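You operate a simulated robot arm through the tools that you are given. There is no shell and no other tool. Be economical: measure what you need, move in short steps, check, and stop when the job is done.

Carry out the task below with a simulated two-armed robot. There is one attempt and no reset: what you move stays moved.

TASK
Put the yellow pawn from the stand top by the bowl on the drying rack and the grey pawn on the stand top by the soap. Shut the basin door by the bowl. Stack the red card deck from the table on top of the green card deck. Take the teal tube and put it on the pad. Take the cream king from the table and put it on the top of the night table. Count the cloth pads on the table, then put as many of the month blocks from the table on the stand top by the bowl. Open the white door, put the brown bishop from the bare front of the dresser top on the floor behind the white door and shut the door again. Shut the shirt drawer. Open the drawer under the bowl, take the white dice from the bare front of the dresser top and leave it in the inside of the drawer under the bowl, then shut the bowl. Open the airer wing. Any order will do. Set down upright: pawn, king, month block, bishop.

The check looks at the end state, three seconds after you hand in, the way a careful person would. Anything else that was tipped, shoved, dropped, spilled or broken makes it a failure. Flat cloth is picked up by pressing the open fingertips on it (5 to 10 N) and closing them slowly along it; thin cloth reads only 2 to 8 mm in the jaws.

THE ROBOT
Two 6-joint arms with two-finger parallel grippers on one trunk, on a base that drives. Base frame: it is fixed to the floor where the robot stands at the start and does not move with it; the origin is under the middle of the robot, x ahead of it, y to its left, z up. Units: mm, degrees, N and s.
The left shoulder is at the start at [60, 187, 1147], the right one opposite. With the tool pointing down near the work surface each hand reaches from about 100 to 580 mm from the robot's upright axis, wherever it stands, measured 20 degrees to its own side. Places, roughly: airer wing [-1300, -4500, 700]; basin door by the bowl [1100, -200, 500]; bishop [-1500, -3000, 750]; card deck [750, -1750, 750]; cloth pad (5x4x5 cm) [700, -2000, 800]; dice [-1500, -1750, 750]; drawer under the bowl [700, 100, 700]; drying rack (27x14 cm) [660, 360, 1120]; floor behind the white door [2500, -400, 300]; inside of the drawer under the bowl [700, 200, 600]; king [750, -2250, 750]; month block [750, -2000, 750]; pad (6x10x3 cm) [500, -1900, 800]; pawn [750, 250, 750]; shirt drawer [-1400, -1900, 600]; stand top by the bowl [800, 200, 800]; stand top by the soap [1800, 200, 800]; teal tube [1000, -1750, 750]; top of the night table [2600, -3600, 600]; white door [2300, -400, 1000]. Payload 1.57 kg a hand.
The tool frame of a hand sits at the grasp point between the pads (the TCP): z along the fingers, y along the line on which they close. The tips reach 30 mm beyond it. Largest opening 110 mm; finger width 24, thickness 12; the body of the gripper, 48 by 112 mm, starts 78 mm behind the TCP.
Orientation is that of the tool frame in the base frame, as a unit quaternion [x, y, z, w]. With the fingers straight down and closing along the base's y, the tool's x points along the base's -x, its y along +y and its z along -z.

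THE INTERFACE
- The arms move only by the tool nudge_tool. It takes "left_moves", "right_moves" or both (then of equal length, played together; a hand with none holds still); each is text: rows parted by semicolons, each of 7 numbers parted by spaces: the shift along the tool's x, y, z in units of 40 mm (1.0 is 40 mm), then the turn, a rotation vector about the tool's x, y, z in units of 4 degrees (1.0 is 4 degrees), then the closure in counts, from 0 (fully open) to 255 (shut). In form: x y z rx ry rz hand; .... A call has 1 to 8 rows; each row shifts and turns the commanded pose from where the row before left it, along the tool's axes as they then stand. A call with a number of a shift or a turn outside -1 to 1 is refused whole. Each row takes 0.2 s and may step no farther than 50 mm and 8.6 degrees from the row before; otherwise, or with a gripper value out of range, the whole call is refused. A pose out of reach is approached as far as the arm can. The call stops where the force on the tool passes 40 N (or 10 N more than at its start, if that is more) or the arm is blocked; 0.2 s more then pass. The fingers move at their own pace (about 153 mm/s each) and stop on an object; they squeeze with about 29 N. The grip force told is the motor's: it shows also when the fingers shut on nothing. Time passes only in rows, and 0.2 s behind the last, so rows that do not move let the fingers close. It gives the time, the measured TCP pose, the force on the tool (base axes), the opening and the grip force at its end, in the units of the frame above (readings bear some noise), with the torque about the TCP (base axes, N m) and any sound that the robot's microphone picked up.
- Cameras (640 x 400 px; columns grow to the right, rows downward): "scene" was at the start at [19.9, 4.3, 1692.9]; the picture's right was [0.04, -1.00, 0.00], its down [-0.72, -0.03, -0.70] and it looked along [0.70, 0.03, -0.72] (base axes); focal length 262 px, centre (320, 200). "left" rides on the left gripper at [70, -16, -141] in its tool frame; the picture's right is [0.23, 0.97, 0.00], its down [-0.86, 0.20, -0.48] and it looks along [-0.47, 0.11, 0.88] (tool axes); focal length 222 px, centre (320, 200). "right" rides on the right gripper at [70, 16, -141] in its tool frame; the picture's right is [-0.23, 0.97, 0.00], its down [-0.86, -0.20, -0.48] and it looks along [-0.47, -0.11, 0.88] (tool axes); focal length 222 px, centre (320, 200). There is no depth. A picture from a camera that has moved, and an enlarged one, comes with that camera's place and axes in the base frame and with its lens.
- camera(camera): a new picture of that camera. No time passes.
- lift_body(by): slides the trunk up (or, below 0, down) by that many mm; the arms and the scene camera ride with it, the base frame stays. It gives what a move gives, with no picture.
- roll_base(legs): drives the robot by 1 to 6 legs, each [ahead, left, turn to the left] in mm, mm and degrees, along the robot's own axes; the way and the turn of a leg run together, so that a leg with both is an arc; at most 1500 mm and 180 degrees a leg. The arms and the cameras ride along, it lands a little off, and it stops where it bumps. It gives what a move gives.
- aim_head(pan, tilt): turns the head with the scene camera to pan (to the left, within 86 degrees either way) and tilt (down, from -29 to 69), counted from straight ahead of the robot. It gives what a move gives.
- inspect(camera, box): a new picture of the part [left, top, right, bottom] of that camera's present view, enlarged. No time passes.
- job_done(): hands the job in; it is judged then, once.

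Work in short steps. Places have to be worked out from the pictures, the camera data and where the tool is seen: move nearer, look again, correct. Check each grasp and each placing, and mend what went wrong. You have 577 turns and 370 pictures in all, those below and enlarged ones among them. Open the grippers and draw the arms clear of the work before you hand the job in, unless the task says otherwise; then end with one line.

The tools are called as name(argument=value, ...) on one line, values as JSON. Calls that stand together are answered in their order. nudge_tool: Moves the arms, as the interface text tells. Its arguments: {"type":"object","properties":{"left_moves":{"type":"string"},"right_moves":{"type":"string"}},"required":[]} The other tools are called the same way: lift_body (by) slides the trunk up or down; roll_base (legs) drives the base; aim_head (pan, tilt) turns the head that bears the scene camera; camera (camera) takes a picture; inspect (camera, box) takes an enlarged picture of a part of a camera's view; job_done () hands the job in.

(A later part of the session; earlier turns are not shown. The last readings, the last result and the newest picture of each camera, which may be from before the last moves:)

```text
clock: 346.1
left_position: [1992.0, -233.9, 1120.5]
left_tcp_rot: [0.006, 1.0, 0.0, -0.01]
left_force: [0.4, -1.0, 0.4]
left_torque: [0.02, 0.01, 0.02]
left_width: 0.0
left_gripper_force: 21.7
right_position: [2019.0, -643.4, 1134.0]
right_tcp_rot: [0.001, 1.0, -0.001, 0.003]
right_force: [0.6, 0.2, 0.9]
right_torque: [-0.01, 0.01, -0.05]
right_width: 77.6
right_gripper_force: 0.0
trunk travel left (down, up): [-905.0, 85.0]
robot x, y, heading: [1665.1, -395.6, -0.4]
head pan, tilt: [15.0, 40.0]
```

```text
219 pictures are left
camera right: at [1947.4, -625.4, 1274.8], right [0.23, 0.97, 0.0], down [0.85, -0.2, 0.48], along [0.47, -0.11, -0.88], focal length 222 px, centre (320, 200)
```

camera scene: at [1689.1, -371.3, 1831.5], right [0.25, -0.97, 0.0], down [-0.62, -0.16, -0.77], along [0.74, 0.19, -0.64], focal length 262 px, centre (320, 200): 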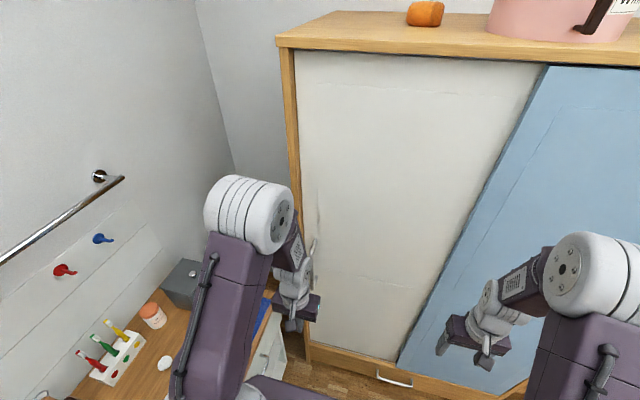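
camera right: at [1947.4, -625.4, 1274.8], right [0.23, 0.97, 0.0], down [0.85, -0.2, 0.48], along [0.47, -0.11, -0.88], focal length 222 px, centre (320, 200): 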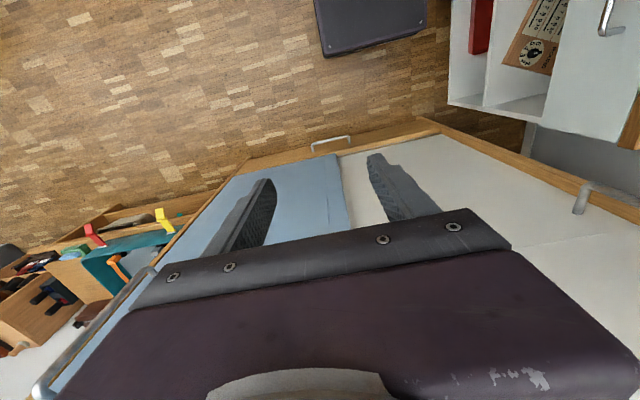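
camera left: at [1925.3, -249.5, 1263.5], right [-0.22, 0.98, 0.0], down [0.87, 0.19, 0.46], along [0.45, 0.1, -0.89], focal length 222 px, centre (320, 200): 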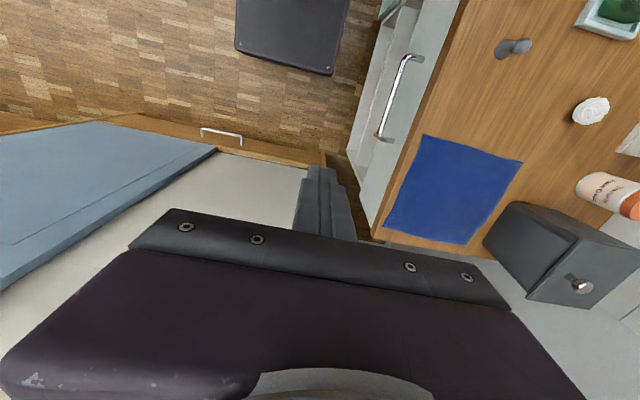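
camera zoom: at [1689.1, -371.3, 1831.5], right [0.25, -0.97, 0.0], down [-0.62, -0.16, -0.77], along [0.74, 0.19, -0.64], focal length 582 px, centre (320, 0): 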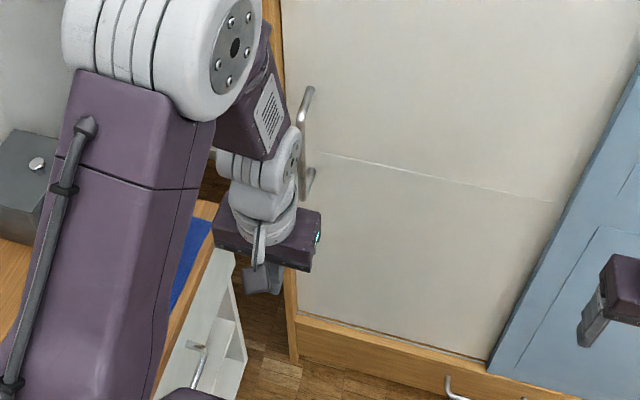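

Handle bar: z 905–1157 at (≈2255, -201). I drive 120 ahead, then bring the closed left fingers to its left side near the top.

roll_base(legs=[[115, 0, 0.4]])

nudge_tool(left_moves="-0.3 0.85 0 0 0 0 255;-0.3 0.85 0.1 0 0 0 255;-0.8 0.2 0.1 0 0 0 255;-0.9 0 0 0 0 0 255")

inspect(camera="scene", box=[240, 180, 400, 380])

camera(camera="left")

```text
clock: 347.3
left_position: [2103.8, -233.0, 1121.6]
left_tcp_rot: [0.003, 1.0, 0.0, -0.008]
left_force: [-0.1, -0.1, 0.6]
left_torque: [0.03, -0.01, 0.02]
left_width: 0.0
left_gripper_force: 21.9
right_position: [2132.6, -643.1, 1134.6]
right_tcp_rot: [-0.002, 1.0, -0.001, 0.004]
right_force: [0.4, -0.9, 0.0]
right_torque: [-0.01, -0.07, 0.0]
right_width: 77.4
right_gripper_force: 0.1
trunk travel left (down, up): [-905.0, 85.0]
robot x, y, heading: [1784.4, -396.2, -0.1]
head pan, tilt: [15.0, 40.0]
```

```text
clock: 348.3
left_position: [2200.9, -157.3, 1110.2]
left_tcp_rot: [0.004, 1.0, 0.001, -0.01]
left_force: [1.0, 0.2, 0.3]
left_torque: [0.02, 0.02, -0.01]
left_width: 0.3
left_gripper_force: 21.3
right_position: [2138.5, -643.1, 1133.2]
right_tcp_rot: [-0.002, 1.0, -0.001, 0.002]
right_force: [-0.2, 1.2, 0.1]
right_torque: [-0.01, -0.01, -0.06]
right_width: 77.8
right_gripper_force: 0.2
trunk travel left (down, up): [-905.0, 85.0]
robot x, y, heading: [1783.7, -395.9, -0.1]
head pan, tilt: [15.0, 40.0]
```

```text
2.00 times, centred on (320, 280) of scene
camera zoom: at [1806.7, -373.4, 1831.4], right [0.26, -0.97, 0.0], down [-0.62, -0.16, -0.77], along [0.74, 0.2, -0.64], focal length 524 px, centre (320, 40)
```

zoom: 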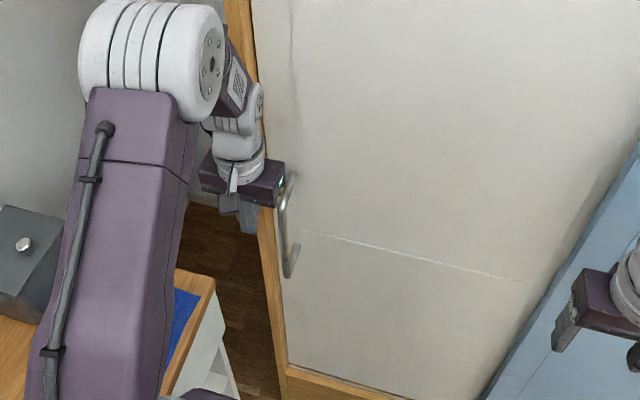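

```text
217 pictures are left
camera left: at [2134.1, -173.3, 1254.1], right [-0.22, 0.98, 0.01], down [0.87, 0.19, 0.46], along [0.45, 0.11, -0.89], focal length 222 px, centre (320, 200)
```

left: 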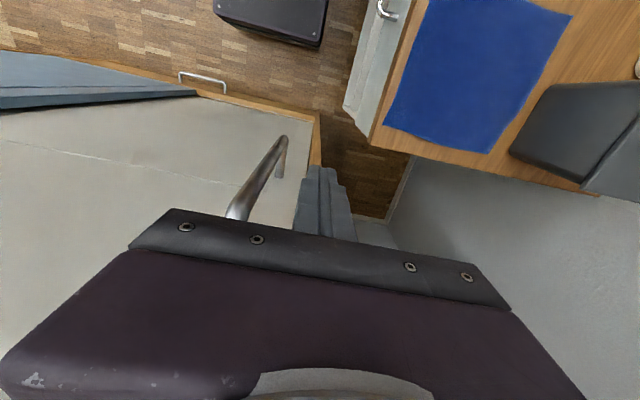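

The bar is at (2220, -209). I move 20 mm deeper and then push it in -y with the arm until contact.

nudge_tool(left_moves="-0.5 0 0 0 0 0 255;0 -0.5 0 0 0 0 255;0 -0.5 0 0 0 0 255;0 -0.5 0 0 0 0 255;0 -0.5 0 0 0 0 255")

camera(camera="left")

```text
clock: 348.8
left_position: [2200.0, -158.2, 1113.0]
left_tcp_rot: [-0.004, 1.0, -0.001, -0.017]
left_force: [-34.1, 15.0, 7.8]
left_torque: [-1.92, -4.34, 0.62]
left_width: 0.2
left_gripper_force: 21.2
right_position: [2126.7, -639.4, 1137.5]
right_tcp_rot: [-0.004, 1.0, -0.001, 0.007]
right_force: [-0.1, -0.4, -0.2]
right_torque: [0.05, 0.01, -0.04]
right_width: 77.6
right_gripper_force: 0.1
trunk travel left (down, up): [-905.0, 85.0]
robot x, y, heading: [1779.7, -396.5, -0.3]
head pan, tilt: [15.0, 40.0]
stopped in row 2 (left hand): the force on the tool passed its limit (the readings are from after the stop); the commanded pose is now the measured one
```

```text
216 pictures are left
camera left: at [2135.4, -174.1, 1256.0], right [-0.23, 0.97, 0.01], down [0.87, 0.21, 0.45], along [0.43, 0.11, -0.89], focal length 222 px, centre (320, 200)
```

left: 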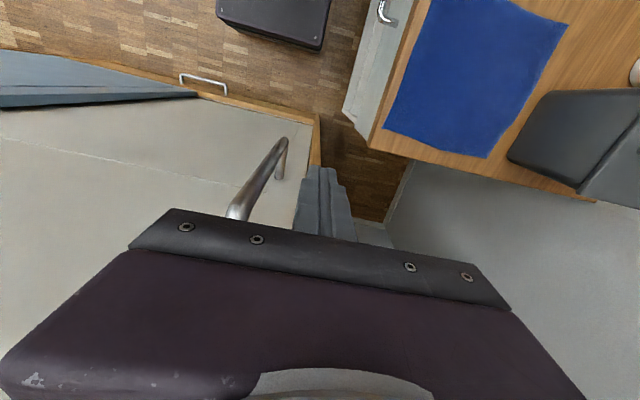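

The wrist hit the frame post. I back off and tilt the hand so the fingers point forward-down.

nudge_tool(left_moves="1 0 0 0 0 0 255;0.6 0 0 0 -1 0 255;0 0 0 0 -1 0 255;0 0 0 0 -1 0 255;0 0 0 0 -1 0 255;0 0 0 0 -1 0 255;0 0 0 0 -1 0 255;0 0 0 0 -1 0 255")

nudge_tool(left_moves="0 0 0 0 -1 0 255;0 0 0 0 -1 0 255;0 0 0 0 -1 0 255;0 0 0 0 -1 0 255")

camera(camera="left")

```text
clock: 350.6
left_position: [2148.7, -177.9, 1110.6]
left_tcp_rot: [0.003, 0.995, -0.039, 0.087]
left_force: [0.3, -0.7, 0.3]
left_torque: [0.01, 0.02, 0.01]
left_width: 0.2
left_gripper_force: 21.1
left hand out of reach, approached as far as the arm can: row 4, 5, 6, 7, 8
right_position: [2135.6, -642.8, 1132.7]
right_tcp_rot: [-0.004, 1.0, -0.001, 0.003]
right_force: [0.4, 0.0, 0.2]
right_torque: [0.02, 0.0, 0.02]
right_width: 77.3
right_gripper_force: 0.1
trunk travel left (down, up): [-905.0, 85.0]
robot x, y, heading: [1782.5, -394.5, -0.1]
head pan, tilt: [15.0, 40.0]
```

```text
clock: 351.6
left_position: [2145.5, -194.6, 1110.0]
left_tcp_rot: [0.001, 0.988, -0.068, 0.14]
left_force: [0.6, 0.1, -0.2]
left_torque: [0.01, 0.02, 0.02]
left_width: 0.0
left_gripper_force: 21.1
left hand out of reach, approached as far as the arm can: row 1, 2, 3, 4
right_position: [2134.7, -642.2, 1134.3]
right_tcp_rot: [-0.004, 1.0, -0.001, 0.002]
right_force: [-0.2, 0.3, -0.6]
right_torque: [0.02, 0.01, 0.04]
right_width: 77.7
right_gripper_force: 0.1
trunk travel left (down, up): [-905.0, 85.0]
robot x, y, heading: [1781.5, -398.1, -0.0]
head pan, tilt: [15.0, 40.0]
```

```text
215 pictures are left
camera left: at [2038.6, -192.3, 1227.4], right [-0.2, 0.96, -0.19], down [0.69, 0.28, 0.67], along [0.69, 0.0, -0.72], focal length 222 px, centre (320, 200)
```

left: 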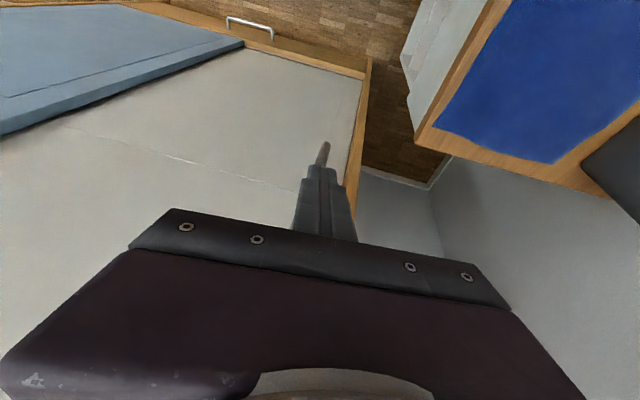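

The arm is too folded there; I back the base so it can stretch, then look at the pose.

roll_base(legs=[[-180, 0, 0]])

nudge_tool(left_moves="-0.5 0 0.5 0 0 0 255;-0.5 0 0.5 0 0 0 255")

```text
clock: 353.1
left_position: [1971.0, -193.4, 1108.8]
left_tcp_rot: [0.0, 0.988, -0.069, 0.139]
left_force: [-0.4, -0.3, 0.0]
left_torque: [0.0, 0.04, -0.01]
left_width: 0.0
left_gripper_force: 21.7
right_position: [1960.2, -641.3, 1132.1]
right_tcp_rot: [-0.004, 1.0, -0.001, 0.001]
right_force: [-0.2, 0.2, 0.1]
right_torque: [0.0, 0.06, 0.02]
right_width: 77.8
right_gripper_force: 0.0
trunk travel left (down, up): [-905.0, 85.0]
robot x, y, heading: [1600.0, -396.0, -0.1]
head pan, tilt: [15.0, 40.0]
```

```text
clock: 353.7
left_position: [2020.0, -197.0, 1082.2]
left_tcp_rot: [0.0, 0.988, -0.067, 0.139]
left_force: [0.9, 0.1, 0.3]
left_torque: [0.0, 0.0, 0.03]
left_width: 0.0
left_gripper_force: 21.1
right_position: [1960.0, -640.7, 1133.3]
right_tcp_rot: [-0.004, 1.0, -0.001, 0.001]
right_force: [-0.3, 0.2, -0.1]
right_torque: [0.03, 0.04, -0.03]
right_width: 77.6
right_gripper_force: 0.0
trunk travel left (down, up): [-905.0, 85.0]
robot x, y, heading: [1606.5, -392.7, -0.1]
head pan, tilt: [15.0, 40.0]
```

Continue: extend forward a bit, remove the sideways roll, and tilt further.

nudge_tool(left_moves="-0.8 0 0.23 -0.95 0 0 255;-0.8 0 0.23 -0.95 0 0 255;0 0 0 0 -1 0 255;0 0 0 0 -1 0 255;0 0 0 0 -1 0 255;0 0 0 0 -1 0 255;0 0 0 0 -1 0 255;0 0 0 0 -1 0 255")

camera(camera="left")

```text
clock: 355.5
left_position: [2059.7, -175.9, 1078.2]
left_tcp_rot: [-0.008, 0.962, 0.041, 0.271]
left_force: [0.4, 0.2, 0.7]
left_torque: [-0.01, -0.02, 0.0]
left_width: 0.0
left_gripper_force: 21.4
left hand out of reach, approached as far as the arm can: row 2, 3, 4, 5
right_position: [1958.8, -640.7, 1133.5]
right_tcp_rot: [-0.005, 1.0, -0.001, 0.003]
right_force: [-0.5, -1.0, 0.3]
right_torque: [0.01, 0.01, -0.01]
right_width: 77.9
right_gripper_force: 0.1
trunk travel left (down, up): [-905.0, 85.0]
robot x, y, heading: [1601.9, -394.9, -0.2]
head pan, tilt: [15.0, 40.0]
```

```text
214 pictures are left
camera left: at [1926.6, -203.9, 1160.9], right [-0.23, 0.97, -0.04], down [0.47, 0.15, 0.87], along [0.85, 0.18, -0.49], focal length 222 px, centre (320, 200)
```

left: 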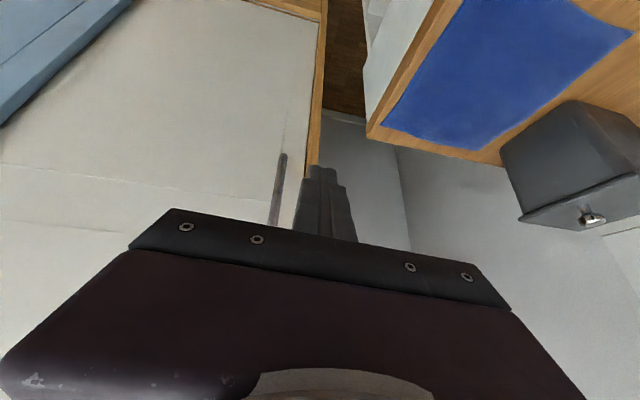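

Tilt is ~31°, fingers left of the handle. I drive ahead 145 so the tips lie beside the bar.

roll_base(legs=[[142, 0, 0]])

camera(camera="left")

inspect(camera="scene", box=[240, 180, 400, 380])

```text
clock: 356.8
left_position: [2199.6, -175.8, 1080.2]
left_tcp_rot: [-0.008, 0.961, 0.042, 0.273]
left_force: [-0.5, -0.2, 0.2]
left_torque: [-0.01, 0.0, 0.01]
left_width: 0.0
left_gripper_force: 21.1
right_position: [2097.6, -642.0, 1134.0]
right_tcp_rot: [-0.004, 1.0, -0.001, 0.004]
right_force: [-0.9, 0.1, 0.6]
right_torque: [0.02, 0.0, -0.01]
right_width: 77.8
right_gripper_force: 0.0
trunk travel left (down, up): [-905.0, 85.0]
robot x, y, heading: [1744.8, -393.2, 0.2]
head pan, tilt: [15.0, 40.0]
```

```text
213 pictures are left
camera left: at [2066.4, -204.1, 1161.8], right [-0.23, 0.97, -0.04], down [0.47, 0.15, 0.87], along [0.85, 0.18, -0.49], focal length 222 px, centre (320, 200)
```

left: 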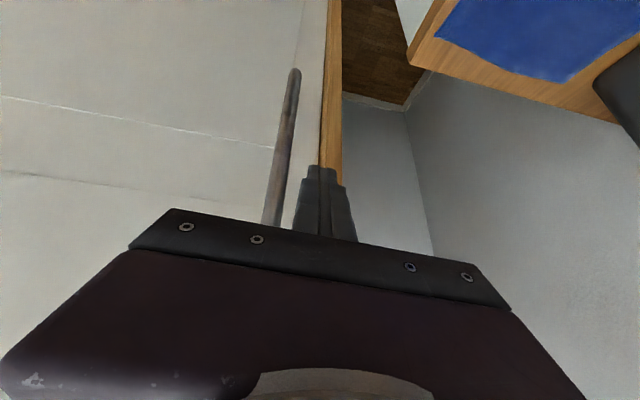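

```text
2.00 times, centred on (320, 280) of scene
camera zoom: at [1764.1, -372.4, 1831.5], right [0.26, -0.97, 0.0], down [-0.62, -0.17, -0.77], along [0.74, 0.2, -0.64], focal length 524 px, centre (320, 40)
```

zoom: 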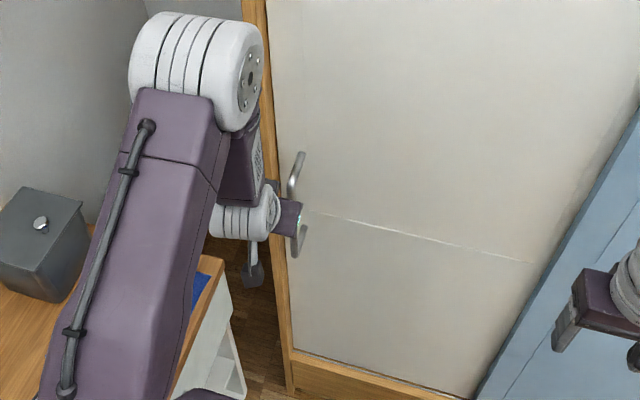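

Tips just reach the bar. I go 15 mm deeper and push sideways (-y).

nudge_tool(left_moves="-0.32 0 0.2 0 0 0 255;0 -0.4 0 0 0 0 255;0 -0.5 0 0 0 0 255;0 -0.5 0 0 0 0 255;0 -0.5 0 0 0 0 255")

camera(camera="left")

```text
clock: 358.0
left_position: [2221.5, -252.2, 1071.8]
left_tcp_rot: [-0.009, 0.961, 0.043, 0.271]
left_force: [-0.3, 1.1, -0.5]
left_torque: [0.0, 0.02, 0.0]
left_width: 0.1
left_gripper_force: 21.2
right_position: [2099.1, -641.8, 1133.7]
right_tcp_rot: [-0.003, 1.0, -0.001, 0.003]
right_force: [0.7, -0.4, 0.6]
right_torque: [0.01, 0.03, -0.02]
right_width: 77.8
right_gripper_force: 0.0
trunk travel left (down, up): [-905.0, 85.0]
robot x, y, heading: [1745.7, -389.2, -0.1]
head pan, tilt: [15.0, 40.0]
```

```text
211 pictures are left
camera left: at [2087.4, -280.3, 1154.2], right [-0.23, 0.97, -0.04], down [0.47, 0.15, 0.87], along [0.85, 0.18, -0.49], focal length 222 px, centre (320, 200)
```

left: 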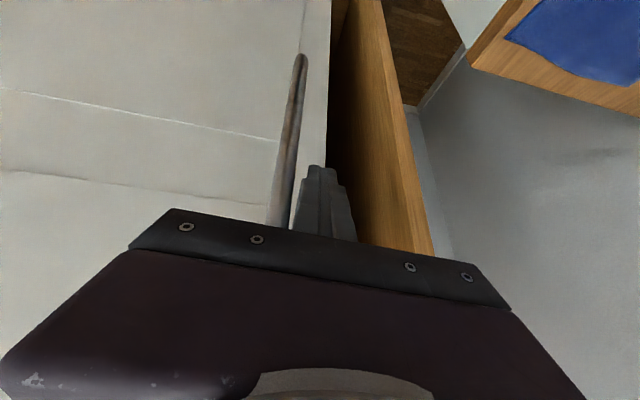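

The door slides freely. I push on by driving right 290.

roll_base(legs=[[0, -290, 0]])

camera(camera="left")

camera(camera="scene")

```text
clock: 360.0
left_position: [2220.3, -541.0, 1070.2]
left_tcp_rot: [-0.007, 0.961, 0.042, 0.272]
left_force: [0.2, 0.3, 0.0]
left_torque: [-0.03, 0.0, 0.02]
left_width: 0.0
left_gripper_force: 21.6
right_position: [2097.3, -929.8, 1135.1]
right_tcp_rot: [-0.001, 1.0, -0.002, 0.003]
right_force: [0.7, 0.3, 0.1]
right_torque: [0.0, 0.01, -0.02]
right_width: 77.7
right_gripper_force: 0.1
trunk travel left (down, up): [-905.0, 85.0]
robot x, y, heading: [1744.5, -685.5, -0.3]
head pan, tilt: [15.0, 40.0]
```

```text
210 pictures are left
camera left: at [2087.0, -567.4, 1154.1], right [-0.23, 0.97, -0.05], down [0.47, 0.15, 0.87], along [0.85, 0.18, -0.49], focal length 222 px, centre (320, 200)
```

left: 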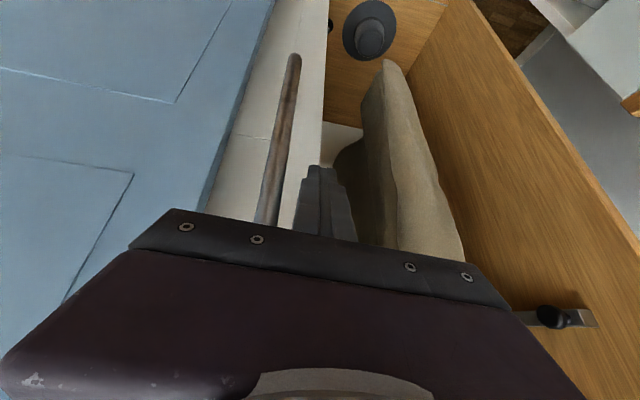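

```text
209 pictures are left
camera scene: at [1767.3, -657.4, 1831.4], right [0.25, -0.97, 0.0], down [-0.62, -0.16, -0.77], along [0.74, 0.19, -0.64], focal length 262 px, centre (320, 200)
```

scene: 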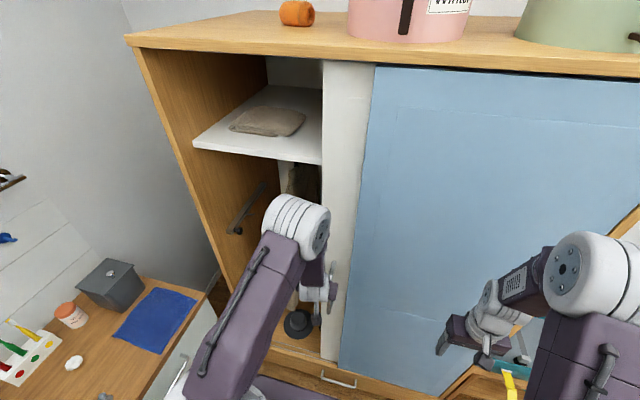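

The wardrobe is open (gap ≈350 mm; a hat stands on its floor). I back away, straighten the left hand and travel to the dresser.

roll_base(legs=[[-200, 0, 0], [0, -90, 0]])

nudge_tool(left_moves="0 0 0 0 1 0 150;0 0 0 0 1 0 150;0 0 0 0 1 0 150;0 0 0 0 1 0 150;0 0 0 0 1 0 150;0 0 0 0 1 0 150;0 0 0 0.6 1 0 150;0 0 0 0.6 0.9 0 150")

roll_base(legs=[[0, 0, 180], [1400, 0, 0], [500, 0, 0], [0, 900, 0]])

aim_head(pan=0, tilt=35)

camera(camera="scene")

```text
clock: 362.3
left_position: [2023.6, -627.7, 1071.0]
left_tcp_rot: [-0.007, 0.962, 0.04, 0.272]
left_force: [0.0, 0.7, 0.1]
left_torque: [-0.02, 0.0, -0.02]
left_width: 0.0
left_gripper_force: 21.7
right_position: [1901.1, -1016.1, 1135.3]
right_tcp_rot: [0.0, 1.0, -0.004, 0.003]
right_force: [-0.4, 1.0, -0.4]
right_torque: [-0.05, 0.01, -0.02]
right_width: 77.5
right_gripper_force: 0.1
trunk travel left (down, up): [-905.0, 85.0]
robot x, y, heading: [1543.9, -771.0, -0.4]
head pan, tilt: [15.0, 40.0]
```

```text
clock: 364.1
left_position: [2023.4, -616.3, 1072.2]
left_tcp_rot: [-0.014, 0.996, 0.027, 0.085]
left_force: [0.1, 0.5, -0.8]
left_torque: [-0.01, -0.03, 0.02]
left_width: 45.2
left_gripper_force: 0.0
left hand out of reach, approached as far as the arm can: row 3, 4, 6
right_position: [1900.8, -1020.4, 1134.8]
right_tcp_rot: [-0.001, 1.0, -0.002, 0.004]
right_force: [-0.3, -0.1, -0.2]
right_torque: [-0.03, 0.02, 0.02]
right_width: 77.6
right_gripper_force: 0.0
trunk travel left (down, up): [-905.0, 85.0]
robot x, y, heading: [1543.9, -772.0, -0.6]
head pan, tilt: [15.0, 40.0]
```

```text
clock: 385.3
left_position: [-869.2, -1756.0, 1072.6]
left_tcp_rot: [0.996, 0.008, -0.085, 0.028]
left_force: [0.3, 0.3, -0.4]
left_torque: [0.0, 0.01, -0.02]
left_width: 45.4
left_gripper_force: 0.2
right_position: [-740.4, -1355.7, 1133.2]
right_tcp_rot: [1.0, -0.006, -0.003, -0.001]
right_force: [-0.1, 0.8, -0.5]
right_torque: [0.01, 0.03, 0.05]
right_width: 77.7
right_gripper_force: 0.0
trunk travel left (down, up): [-905.0, 85.0]
robot x, y, heading: [-392.3, -1609.8, 178.8]
head pan, tilt: [15.0, 40.0]
```

```text
clock: 386.1
left_position: [-868.2, -1757.2, 1071.9]
left_tcp_rot: [0.996, 0.008, -0.086, 0.027]
left_force: [-0.7, 0.4, 0.1]
left_torque: [-0.01, -0.02, -0.01]
left_width: 45.2
left_gripper_force: 0.1
right_position: [-740.6, -1356.1, 1133.7]
right_tcp_rot: [1.0, -0.006, -0.002, 0.0]
right_force: [0.4, -0.6, -0.1]
right_torque: [0.02, 0.05, 0.0]
right_width: 77.8
right_gripper_force: 0.0
trunk travel left (down, up): [-905.0, 85.0]
robot x, y, heading: [-392.1, -1608.8, 179.0]
head pan, tilt: [0.0, 35.0]
```

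```text
208 pictures are left
camera scene: at [-420.9, -1606.6, 1839.0], right [0.02, 1.0, 0.0], down [0.57, -0.01, -0.82], along [-0.82, 0.02, -0.57], focal length 262 px, centre (320, 200)
```

scene: 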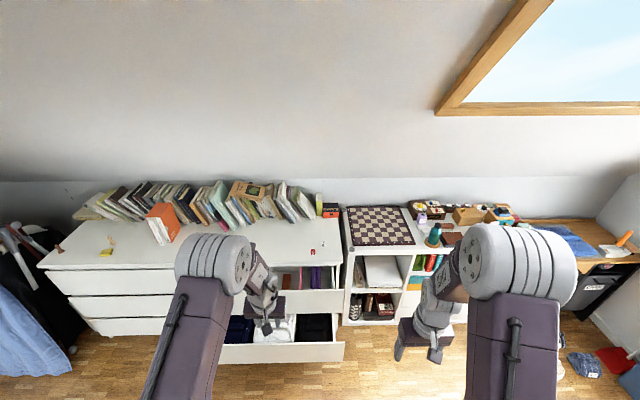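

I zoom on the dresser.

inspect(camera="scene", box=[180, 200, 360, 370])

inspect(camera="scene", box=[30, 200, 200, 340])

camera(camera="left")

```text
2.35 times, centred on (270, 285) of scene
camera zoom: at [-420.9, -1606.6, 1839.0], right [0.02, 1.0, 0.0], down [0.57, -0.01, -0.82], along [-0.82, 0.02, -0.57], focal length 616 px, centre (438, 0)
```

zoom: 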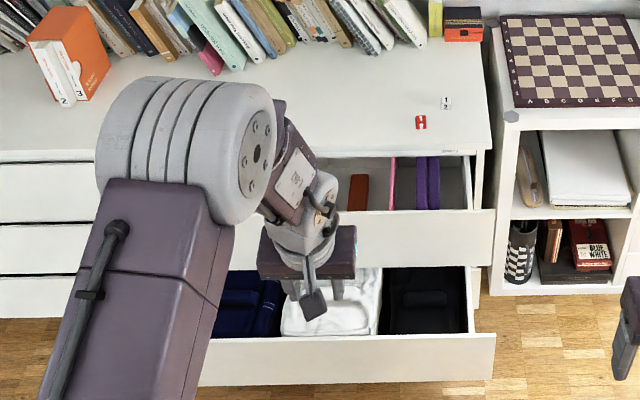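

```text
2.86 times, centred on (115, 270) of scene
camera zoom: at [-420.9, -1606.6, 1839.0], right [0.02, 1.0, 0.0], down [0.57, -0.01, -0.82], along [-0.82, 0.02, -0.57], focal length 748 px, centre (906, 0)
```

zoom: 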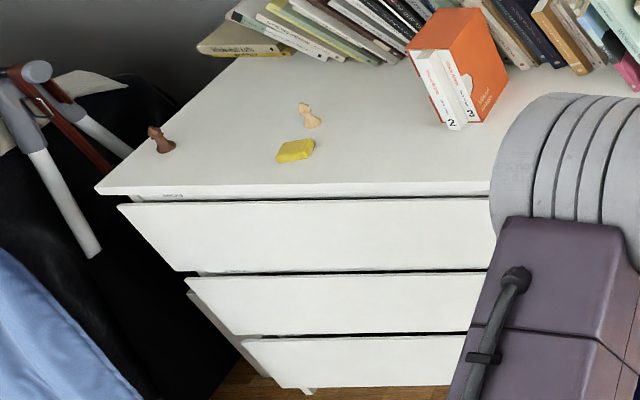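

```text
205 pictures are left
camera left: at [-776.5, -1733.1, 1198.9], right [0.24, -0.97, 0.01], down [-0.76, -0.18, 0.63], along [-0.61, -0.16, -0.78], focal length 222 px, centre (320, 200)
```

left: 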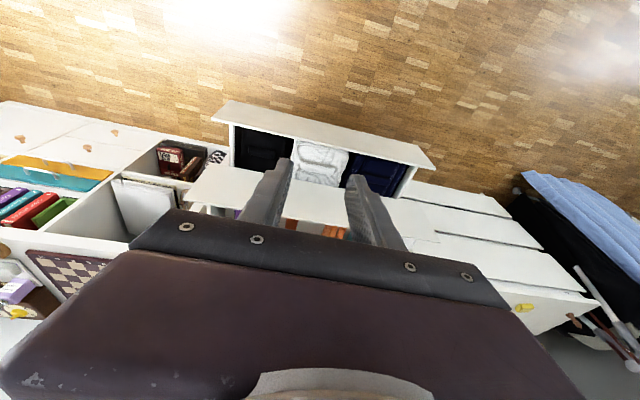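

I need to tell which open drawer is the shirt drawer; I look for labels.

inspect(camera="scene", box=[285, 245, 350, 300])

inspect(camera="scene", box=[35, 255, 115, 320])

inspect(camera="left", box=[180, 90, 450, 250])

```text
7.27 times, centred on (318, 272) of scene
camera zoom: at [-420.9, -1606.6, 1839.0], right [0.02, 1.0, 0.0], down [0.57, -0.01, -0.82], along [-0.82, 0.02, -0.57], focal length 1904 px, centre (338, -327)
```

zoom: 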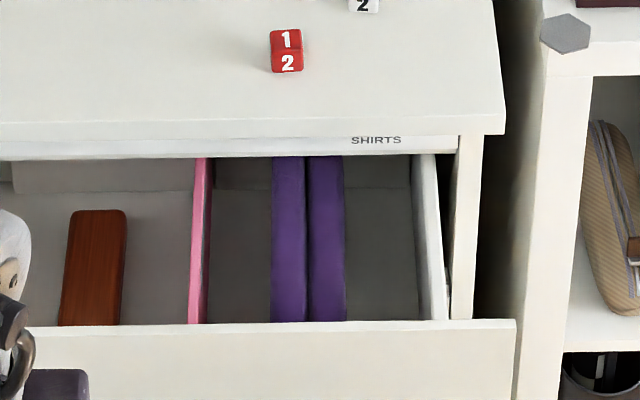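

```text
6.15 times, centred on (75, 288) of scene
camera zoom: at [-420.9, -1606.6, 1839.0], right [0.02, 1.0, 0.0], down [0.57, -0.01, -0.82], along [-0.82, 0.02, -0.57], focal length 1611 px, centre (1828, -338)
```

zoom: 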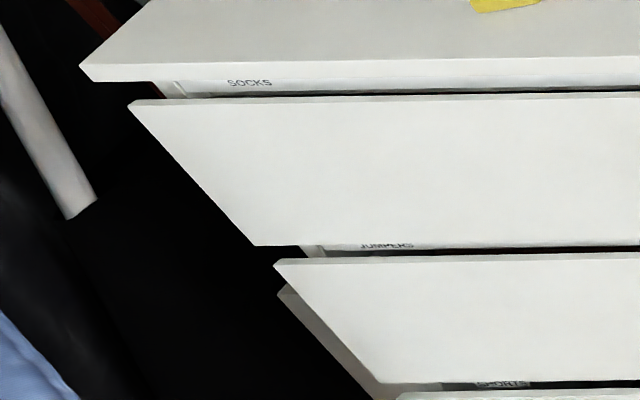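

```text
2.37 times, centred on (315, 170) of left
camera zoom: at [-776.5, -1733.1, 1198.9], right [0.24, -0.97, 0.01], down [-0.76, -0.18, 0.63], along [-0.61, -0.16, -0.78], focal length 526 px, centre (332, 271)
```

zoom: 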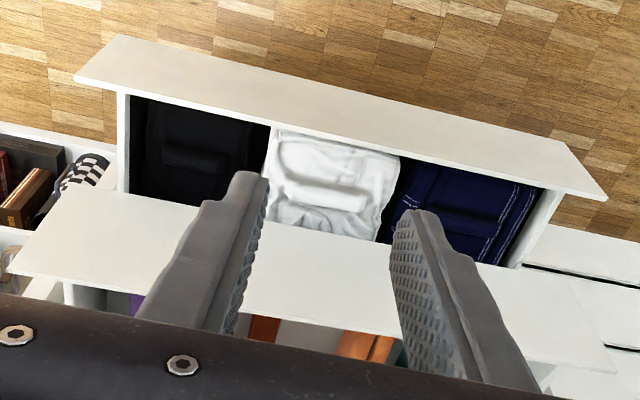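

The label "SHIRTS" belongs to the upper open drawer (front at x≈-1225, z≤735, y -1473…-2233). I straighten the left hand, approach and lower it in front of that drawer.

nudge_tool(left_moves="0.5 0 0 0.4 0.8 0 255;0.5 0 0 0.4 0.8 0 255;0.5 0 0 0 0.8 0 255;0.5 0 0 0 0 0 255;0.5 0 0 0 0 0 255")

lift_body(by=-250)

roll_base(legs=[[0, 100, 1], [390, 0, 0]])

camera(camera="left")

camera(camera="right")

```text
clock: 387.3
left_position: [-755.5, -1754.3, 1050.3]
left_tcp_rot: [1.0, 0.008, -0.023, 0.016]
left_force: [0.4, 0.1, -0.1]
left_torque: [0.02, 0.0, -0.02]
left_width: 0.0
left_gripper_force: 21.2
left hand out of reach, approached as far as the arm can: row 1, 2, 3
right_position: [-739.4, -1355.1, 1134.9]
right_tcp_rot: [1.0, -0.006, -0.002, 0.0]
right_force: [-0.2, -0.9, -0.7]
right_torque: [-0.02, -0.01, 0.04]
right_width: 77.5
right_gripper_force: 0.1
trunk travel left (down, up): [-905.0, 85.0]
robot x, y, heading: [-390.2, -1609.9, 178.7]
head pan, tilt: [0.0, 35.0]
```

```text
clock: 389.9
left_position: [-756.4, -1754.0, 800.3]
left_tcp_rot: [1.0, 0.008, -0.023, 0.017]
left_force: [0.1, 0.6, -0.5]
left_torque: [-0.02, 0.01, -0.03]
left_width: 0.2
left_gripper_force: 21.5
right_position: [-740.5, -1355.5, 883.7]
right_tcp_rot: [1.0, -0.006, -0.003, -0.001]
right_force: [-0.6, 0.9, 0.0]
right_torque: [0.02, 0.02, 0.01]
right_width: 78.0
right_gripper_force: 0.0
trunk travel left (down, up): [-655.0, 335.0]
robot x, y, heading: [-391.7, -1610.3, 178.9]
head pan, tilt: [0.0, 35.0]
```

```text
clock: 393.1
left_position: [-1141.1, -1859.0, 799.3]
left_tcp_rot: [0.999, 0.015, -0.023, 0.017]
left_force: [-0.7, 0.0, 0.6]
left_torque: [-0.01, -0.01, 0.01]
left_width: 0.1
left_gripper_force: 21.4
right_position: [-1132.1, -1459.3, 883.5]
right_tcp_rot: [1.0, 0.002, -0.003, 0.0]
right_force: [-0.9, 0.8, 0.1]
right_torque: [0.01, 0.02, 0.01]
right_width: 77.5
right_gripper_force: 0.1
trunk travel left (down, up): [-655.0, 335.0]
robot x, y, heading: [-776.6, -1707.6, 179.8]
head pan, tilt: [0.0, 35.0]
```

```text
201 pictures are left
camera left: at [-1065.5, -1835.7, 937.6], right [0.26, -0.97, 0.02], down [-0.83, -0.21, 0.52], along [-0.5, -0.15, -0.85], focal length 222 px, centre (320, 200)
```

left: 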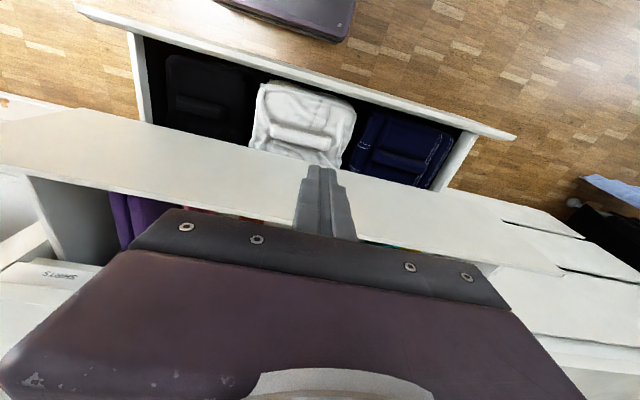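

```text
200 pictures are left
camera right: at [-1062.4, -1475.1, 1024.8], right [-0.22, -0.97, 0.0], down [-0.85, 0.2, 0.48], along [-0.47, 0.11, -0.88], focal length 222 px, centre (320, 200)
```

right: 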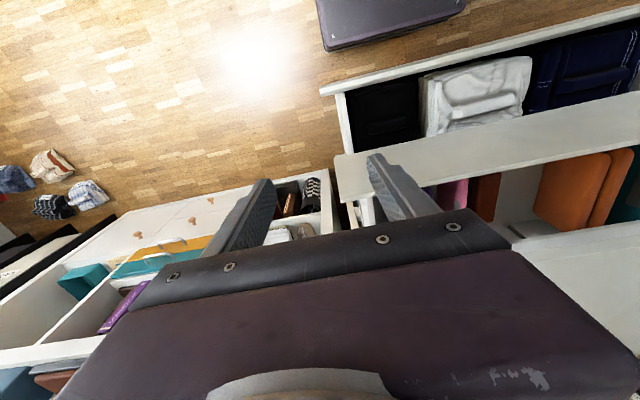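

Drawer face at x≈-1217, z 586–735. I lower the fingers to z≈690 and push with the arm.

nudge_tool(left_moves="0 0 0.9 0 0 0 255;0 0 0.9 0 0 0 255;0 0 0.8 0 0 0 255")

roll_base(legs=[[45, 0, 0]])

nudge_tool(left_moves="-0.5 0 0 0 0 0 255;-0.5 0 0 0 0 0 255;-0.5 0 0 0 0 0 255;-0.5 0 0 0 0 0 255;-0.5 0 0 0 0 0 255;-0.5 0 0 0 0 0 255;-0.5 0 0 0 0 0 255;-0.5 0 0 0 0 0 255")

camera(camera="left")

```text
clock: 393.9
left_position: [-1145.6, -1866.0, 719.0]
left_tcp_rot: [0.999, 0.017, -0.023, 0.017]
left_force: [0.9, 0.3, 0.3]
left_torque: [0.01, 0.02, -0.01]
left_width: 0.0
left_gripper_force: 21.4
left hand out of reach, approached as far as the arm can: row 1, 2
right_position: [-1132.2, -1459.9, 884.6]
right_tcp_rot: [1.0, 0.002, -0.002, -0.002]
right_force: [-0.4, -0.5, 0.8]
right_torque: [0.0, -0.02, 0.0]
right_width: 77.7
right_gripper_force: 0.0
trunk travel left (down, up): [-655.0, 335.0]
robot x, y, heading: [-783.2, -1705.3, 179.8]
head pan, tilt: [0.0, 35.0]
```

```text
clock: 394.8
left_position: [-1189.3, -1864.3, 718.8]
left_tcp_rot: [0.999, 0.016, -0.024, 0.017]
left_force: [0.3, 0.4, 0.8]
left_torque: [0.01, -0.01, 0.04]
left_width: 0.0
left_gripper_force: 21.6
right_position: [-1174.9, -1458.8, 883.9]
right_tcp_rot: [1.0, 0.001, -0.003, -0.001]
right_force: [-0.6, -0.7, 0.0]
right_torque: [0.0, 0.0, 0.0]
right_width: 77.8
right_gripper_force: 0.1
trunk travel left (down, up): [-655.0, 335.0]
robot x, y, heading: [-822.2, -1710.2, 179.5]
head pan, tilt: [0.0, 35.0]
```

```text
clock: 396.6
left_position: [-1278.3, -1874.4, 716.1]
left_tcp_rot: [0.999, 0.015, -0.031, 0.028]
left_force: [-1.0, 0.6, 0.3]
left_torque: [0.04, -0.03, 0.01]
left_width: 0.0
left_gripper_force: 21.3
left hand out of reach, approached as far as the arm can: row 1, 2, 3, 4, 6, 7, 8
right_position: [-1177.1, -1459.1, 884.0]
right_tcp_rot: [1.0, 0.002, -0.002, -0.001]
right_force: [-0.1, 0.0, 0.1]
right_torque: [-0.01, 0.03, 0.03]
right_width: 77.5
right_gripper_force: 0.2
trunk travel left (down, up): [-655.0, 335.0]
robot x, y, heading: [-827.2, -1708.7, 179.9]
head pan, tilt: [0.0, 35.0]
```

```text
199 pictures are left
camera left: at [-1202.0, -1847.6, 852.2], right [0.26, -0.97, 0.04], down [-0.82, -0.2, 0.54], along [-0.52, -0.17, -0.84], focal length 222 px, centre (320, 200)
```

left: 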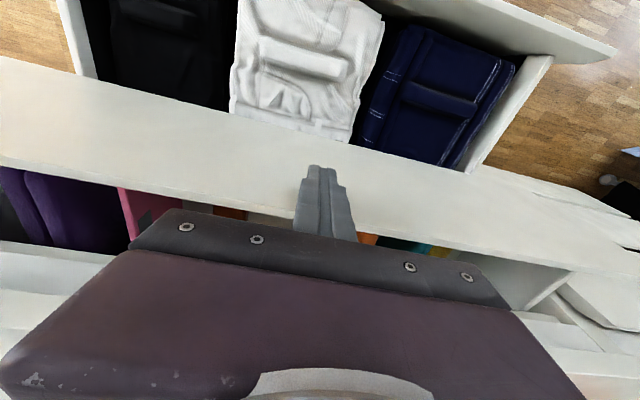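

The left arm is oddly limited; I check its posture from the head camera.

camera(camera="scene")

```text
198 pictures are left
camera scene: at [-853.6, -1705.2, 1589.0], right [0.0, 1.0, 0.0], down [0.57, 0.0, -0.82], along [-0.82, 0.0, -0.57], focal length 262 px, centre (320, 200)
```

scene: 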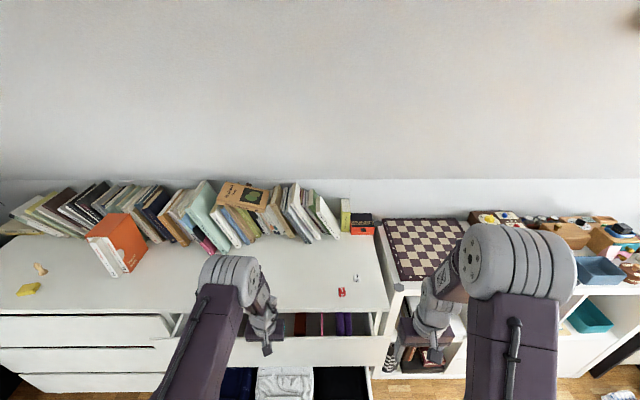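

The drawer is partly in. I'll finish with the right hand, whose posture is normal: retract the left, shift the robot left.

nudge_tool(left_moves="1 0 0 0 0 0 255;1 0 0 0 0 0 255;0 0 -1 0 0 0 255;0 0 -1 0 0 0 255;0 0 -1 0 0 0 255;0 0 -1 0 0 0 255")

roll_base(legs=[[-60, 0, 0], [0, 370, 0]])

camera(camera="right")

```text
clock: 398.0
left_position: [-1193.5, -1872.5, 861.2]
left_tcp_rot: [0.999, 0.015, -0.03, 0.028]
left_force: [0.2, -0.7, -0.6]
left_torque: [0.03, 0.0, -0.01]
left_width: 0.0
left_gripper_force: 21.7
left hand out of reach, approached as far as the arm can: row 2, 5, 6
right_position: [-1176.5, -1460.6, 884.0]
right_tcp_rot: [1.0, 0.002, -0.004, -0.001]
right_force: [-0.3, 0.2, -1.0]
right_torque: [0.01, 0.02, -0.01]
right_width: 77.5
right_gripper_force: 0.0
trunk travel left (down, up): [-655.0, 335.0]
robot x, y, heading: [-827.7, -1709.1, 179.7]
head pan, tilt: [0.0, 35.0]
```

```text
clock: 400.9
left_position: [-1135.4, -2234.6, 860.5]
left_tcp_rot: [0.999, 0.017, -0.031, 0.028]
left_force: [0.8, 0.0, -0.7]
left_torque: [0.02, -0.01, 0.03]
left_width: 0.2
left_gripper_force: 21.3
right_position: [-1117.9, -1823.3, 884.2]
right_tcp_rot: [1.0, 0.002, -0.002, -0.001]
right_force: [0.6, -0.4, -1.0]
right_torque: [-0.02, -0.03, 0.0]
right_width: 77.8
right_gripper_force: 0.0
trunk travel left (down, up): [-655.0, 335.0]
robot x, y, heading: [-767.6, -2070.1, 180.0]
head pan, tilt: [0.0, 35.0]
```

```text
197 pictures are left
camera right: at [-1048.5, -1838.0, 1024.8], right [-0.22, -0.97, 0.0], down [-0.85, 0.19, 0.48], along [-0.47, 0.11, -0.88], focal length 222 px, centre (320, 200)
```

right: 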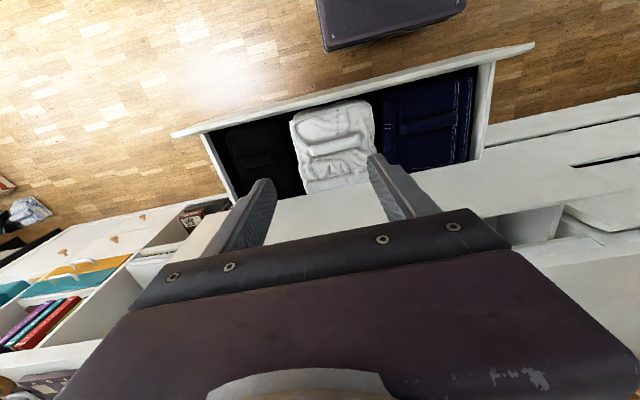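

nudge_tool(right_moves="0 0 1 0 0 0 255;0 0 1 0 0 0 255;0 0 1 0 0 0 255;0 0 1 0 0 0 255;0 0 0.85 0 0 0 255")

roll_base(legs=[[45, 0, 0]])

nudge_tool(right_moves="-0.8 0 0 0 0 0 255;-0.8 0 0 0 0 0 255;-0.8 0 0 0 0 0 255;-0.7 0 0 0 0 0 255;-0.5 0 0 0 0 0 255;-0.5 0 0 0 0 0 255")

camera(camera="right")

```text
clock: 402.1
left_position: [-1135.9, -2235.7, 861.6]
left_tcp_rot: [0.999, 0.017, -0.03, 0.026]
left_force: [-0.5, 0.0, -0.2]
left_torque: [0.0, 0.03, 0.03]
left_width: 0.0
left_gripper_force: 21.5
right_position: [-1120.7, -1822.0, 690.3]
right_tcp_rot: [1.0, 0.003, -0.003, -0.001]
right_force: [-0.8, 0.0, 0.2]
right_torque: [-0.03, 0.0, -0.01]
right_width: 0.0
right_gripper_force: 21.4
trunk travel left (down, up): [-655.0, 335.0]
robot x, y, heading: [-767.3, -2068.1, 179.6]
head pan, tilt: [0.0, 35.0]
```

```text
clock: 403.0
left_position: [-1178.4, -2235.3, 861.4]
left_tcp_rot: [0.999, 0.016, -0.03, 0.027]
left_force: [0.6, 0.3, -0.2]
left_torque: [0.0, -0.01, -0.02]
left_width: 0.0
left_gripper_force: 21.5
right_position: [-1164.8, -1821.1, 690.5]
right_tcp_rot: [1.0, 0.003, -0.002, -0.002]
right_force: [0.4, 0.2, 0.4]
right_torque: [-0.01, 0.03, -0.02]
right_width: 0.0
right_gripper_force: 20.2
trunk travel left (down, up): [-655.0, 335.0]
robot x, y, heading: [-811.5, -2070.7, 179.7]
head pan, tilt: [0.0, 35.0]
```

```text
clock: 404.4
left_position: [-1175.3, -2234.9, 862.1]
left_tcp_rot: [0.999, 0.016, -0.032, 0.028]
left_force: [0.2, -0.5, 0.6]
left_torque: [-0.02, -0.01, 0.0]
left_width: 0.1
left_gripper_force: 21.5
right_position: [-1324.0, -1823.3, 692.4]
right_tcp_rot: [1.0, 0.001, 0.001, -0.001]
right_force: [32.3, -4.6, 1.7]
right_torque: [0.41, 2.84, -0.31]
right_width: 0.0
right_gripper_force: 21.7
trunk travel left (down, up): [-655.0, 335.0]
robot x, y, heading: [-808.5, -2071.5, 180.0]
head pan, tilt: [0.0, 35.0]
```

```text
196 pictures are left
camera right: at [-1254.7, -1837.5, 833.6], right [-0.22, -0.97, 0.0], down [-0.86, 0.2, 0.48], along [-0.46, 0.11, -0.88], focal length 222 px, centre (320, 200)
```

right: 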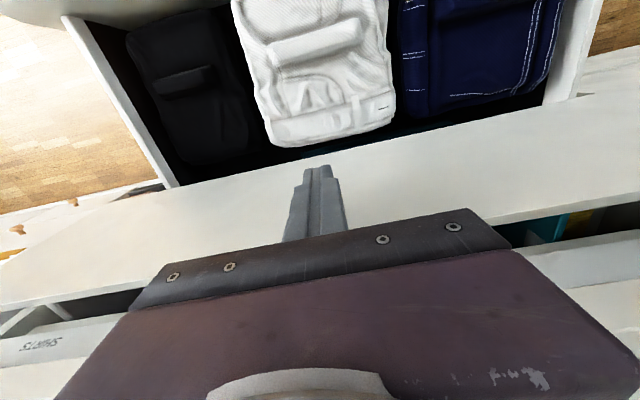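

The gripper body is meeting the dresser top's edge (torque shows contact ~90 mm above TCP). I back off, tilt the fingers forward 32° and push with the tips.

nudge_tool(right_moves="1 0 0 0 0 0 255;0 0 0 0 -1 0 255;0 0 0 0 -1 0 255;0 0 0 0 -1 0 255;0 0 0 0 -1 0 255;0 0 0 0 -1 0 255;0 0 0 0 -1 0 255;0 0 0 0 -1 0 255")

nudge_tool(right_moves="0 0 0 0 -1 0 255;0 0 0 0 -1 0 255;-0.6 0 0.3 0 0 0 255;-0.5 0 0.3 0 0 0 255;-0.4 0 0.2 0 0 0 255;-0.4 0 0.2 0 0 0 255;-0.4 0 0.2 0 0 0 255")

camera(camera="right")

```text
clock: 406.2
left_position: [-1179.7, -2235.2, 860.2]
left_tcp_rot: [0.999, 0.016, -0.03, 0.028]
left_force: [-0.7, 0.1, -0.6]
left_torque: [-0.03, -0.01, 0.03]
left_width: 0.0
left_gripper_force: 21.4
right_position: [-1290.6, -1842.2, 690.8]
right_tcp_rot: [0.993, 0.007, -0.109, 0.04]
right_force: [0.4, 0.4, 0.7]
right_torque: [0.01, 0.01, 0.01]
right_width: 0.0
right_gripper_force: 21.6
right hand out of reach, approached as far as the arm can: row 4, 5, 6, 7, 8
trunk travel left (down, up): [-655.0, 335.0]
robot x, y, heading: [-809.6, -2067.9, 179.4]
head pan, tilt: [0.0, 35.0]
```

```text
clock: 407.4
left_position: [-1179.6, -2234.5, 860.2]
left_tcp_rot: [0.999, 0.014, -0.031, 0.027]
left_force: [0.3, -0.1, -0.2]
left_torque: [-0.01, -0.05, -0.05]
left_width: 0.0
left_gripper_force: 21.3
right_position: [-1343.1, -1853.9, 674.6]
right_tcp_rot: [0.991, 0.006, -0.116, 0.058]
right_force: [6.4, -0.2, -1.4]
right_torque: [0.1, 0.57, -0.1]
right_width: 0.1
right_gripper_force: 21.3
right hand out of reach, approached as far as the arm can: row 1, 2
trunk travel left (down, up): [-655.0, 335.0]
robot x, y, heading: [-810.1, -2070.7, 179.9]
head pan, tilt: [0.0, 35.0]
stopped in row 6 (right hand): the force on the tool passed its limit (the readings are from after the stop); the commanded pose is now the measured one
```

```text
195 pictures are left
camera right: at [-1243.2, -1851.6, 795.9], right [-0.2, -0.97, 0.16], down [-0.73, 0.26, 0.64], along [-0.66, 0.01, -0.75], focal length 222 px, centre (320, 200)
```

right: 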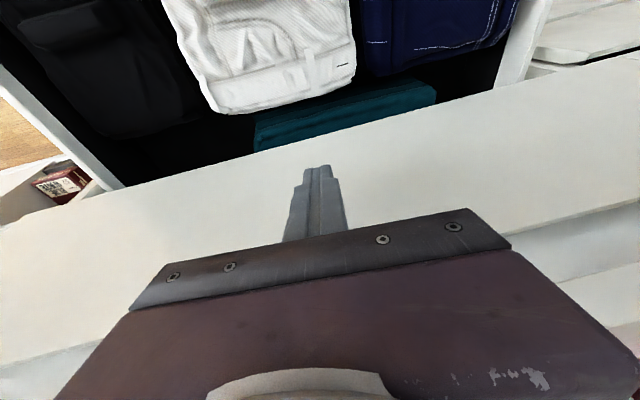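

inspect(camera="scene", box=[280, 220, 560, 400])

```text
2.22 times, centred on (420, 310) of scene
camera zoom: at [-836.8, -2067.9, 1589.0], right [0.01, 1.0, 0.0], down [0.57, 0.0, -0.82], along [-0.82, 0.0, -0.57], focal length 582 px, centre (98, -44)
```

zoom: 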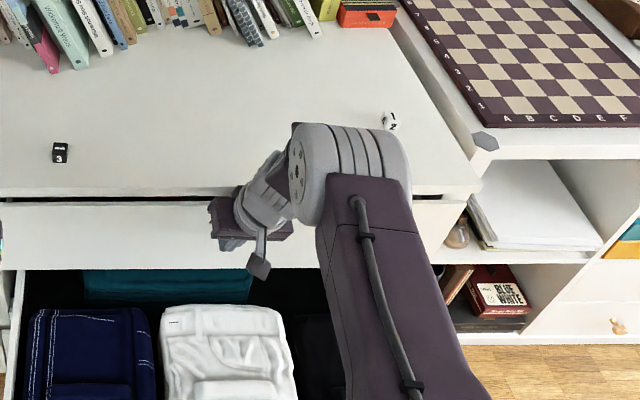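

It looks nearly flush. I retract the hand and compare with the closed column.

nudge_tool(right_moves="1 0 0 0 0 0 255;1 0 0 0 1 0 255;0.5 0 -0.5 0 1 0 255;0 0 -1 0 1 0 255;0 0 -1 0 0.5 0 255;0 0 -1 0 0 0 255")

roll_base(legs=[[-150, 0, 0]])

camera(camera="scene")

```text
clock: 408.8
left_position: [-1180.4, -2235.1, 860.4]
left_tcp_rot: [0.999, 0.016, -0.031, 0.028]
left_force: [0.8, 0.6, 0.2]
left_torque: [0.02, 0.0, -0.01]
left_width: 0.0
left_gripper_force: 21.0
right_position: [-1241.6, -1837.0, 791.0]
right_tcp_rot: [0.998, 0.013, 0.003, 0.056]
right_force: [0.2, 0.7, -0.5]
right_torque: [-0.03, 0.0, 0.0]
right_width: 0.0
right_gripper_force: 21.5
trunk travel left (down, up): [-655.0, 335.0]
robot x, y, heading: [-808.8, -2070.0, 179.8]
head pan, tilt: [0.0, 35.0]
```

```text
clock: 410.1
left_position: [-1031.7, -2236.0, 859.7]
left_tcp_rot: [0.999, 0.016, -0.03, 0.027]
left_force: [-0.5, -0.3, 0.3]
left_torque: [0.02, 0.01, 0.01]
left_width: 0.0
left_gripper_force: 20.5
right_position: [-1093.1, -1837.2, 789.6]
right_tcp_rot: [0.998, 0.013, 0.004, 0.055]
right_force: [0.3, -0.4, 0.2]
right_torque: [-0.03, -0.03, 0.01]
right_width: 0.0
right_gripper_force: 21.0
trunk travel left (down, up): [-655.0, 335.0]
robot x, y, heading: [-658.9, -2071.2, 179.7]
head pan, tilt: [0.0, 35.0]
```

```text
193 pictures are left
camera scene: at [-689.9, -2068.4, 1589.0], right [0.01, 1.0, 0.0], down [0.57, 0.0, -0.82], along [-0.82, 0.0, -0.57], focal length 262 px, centre (320, 200)
```

scene: 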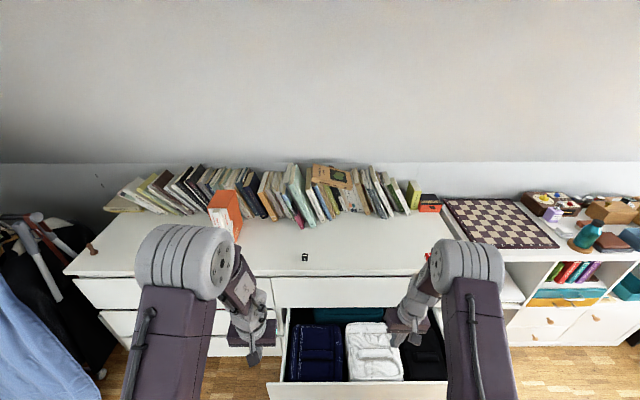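

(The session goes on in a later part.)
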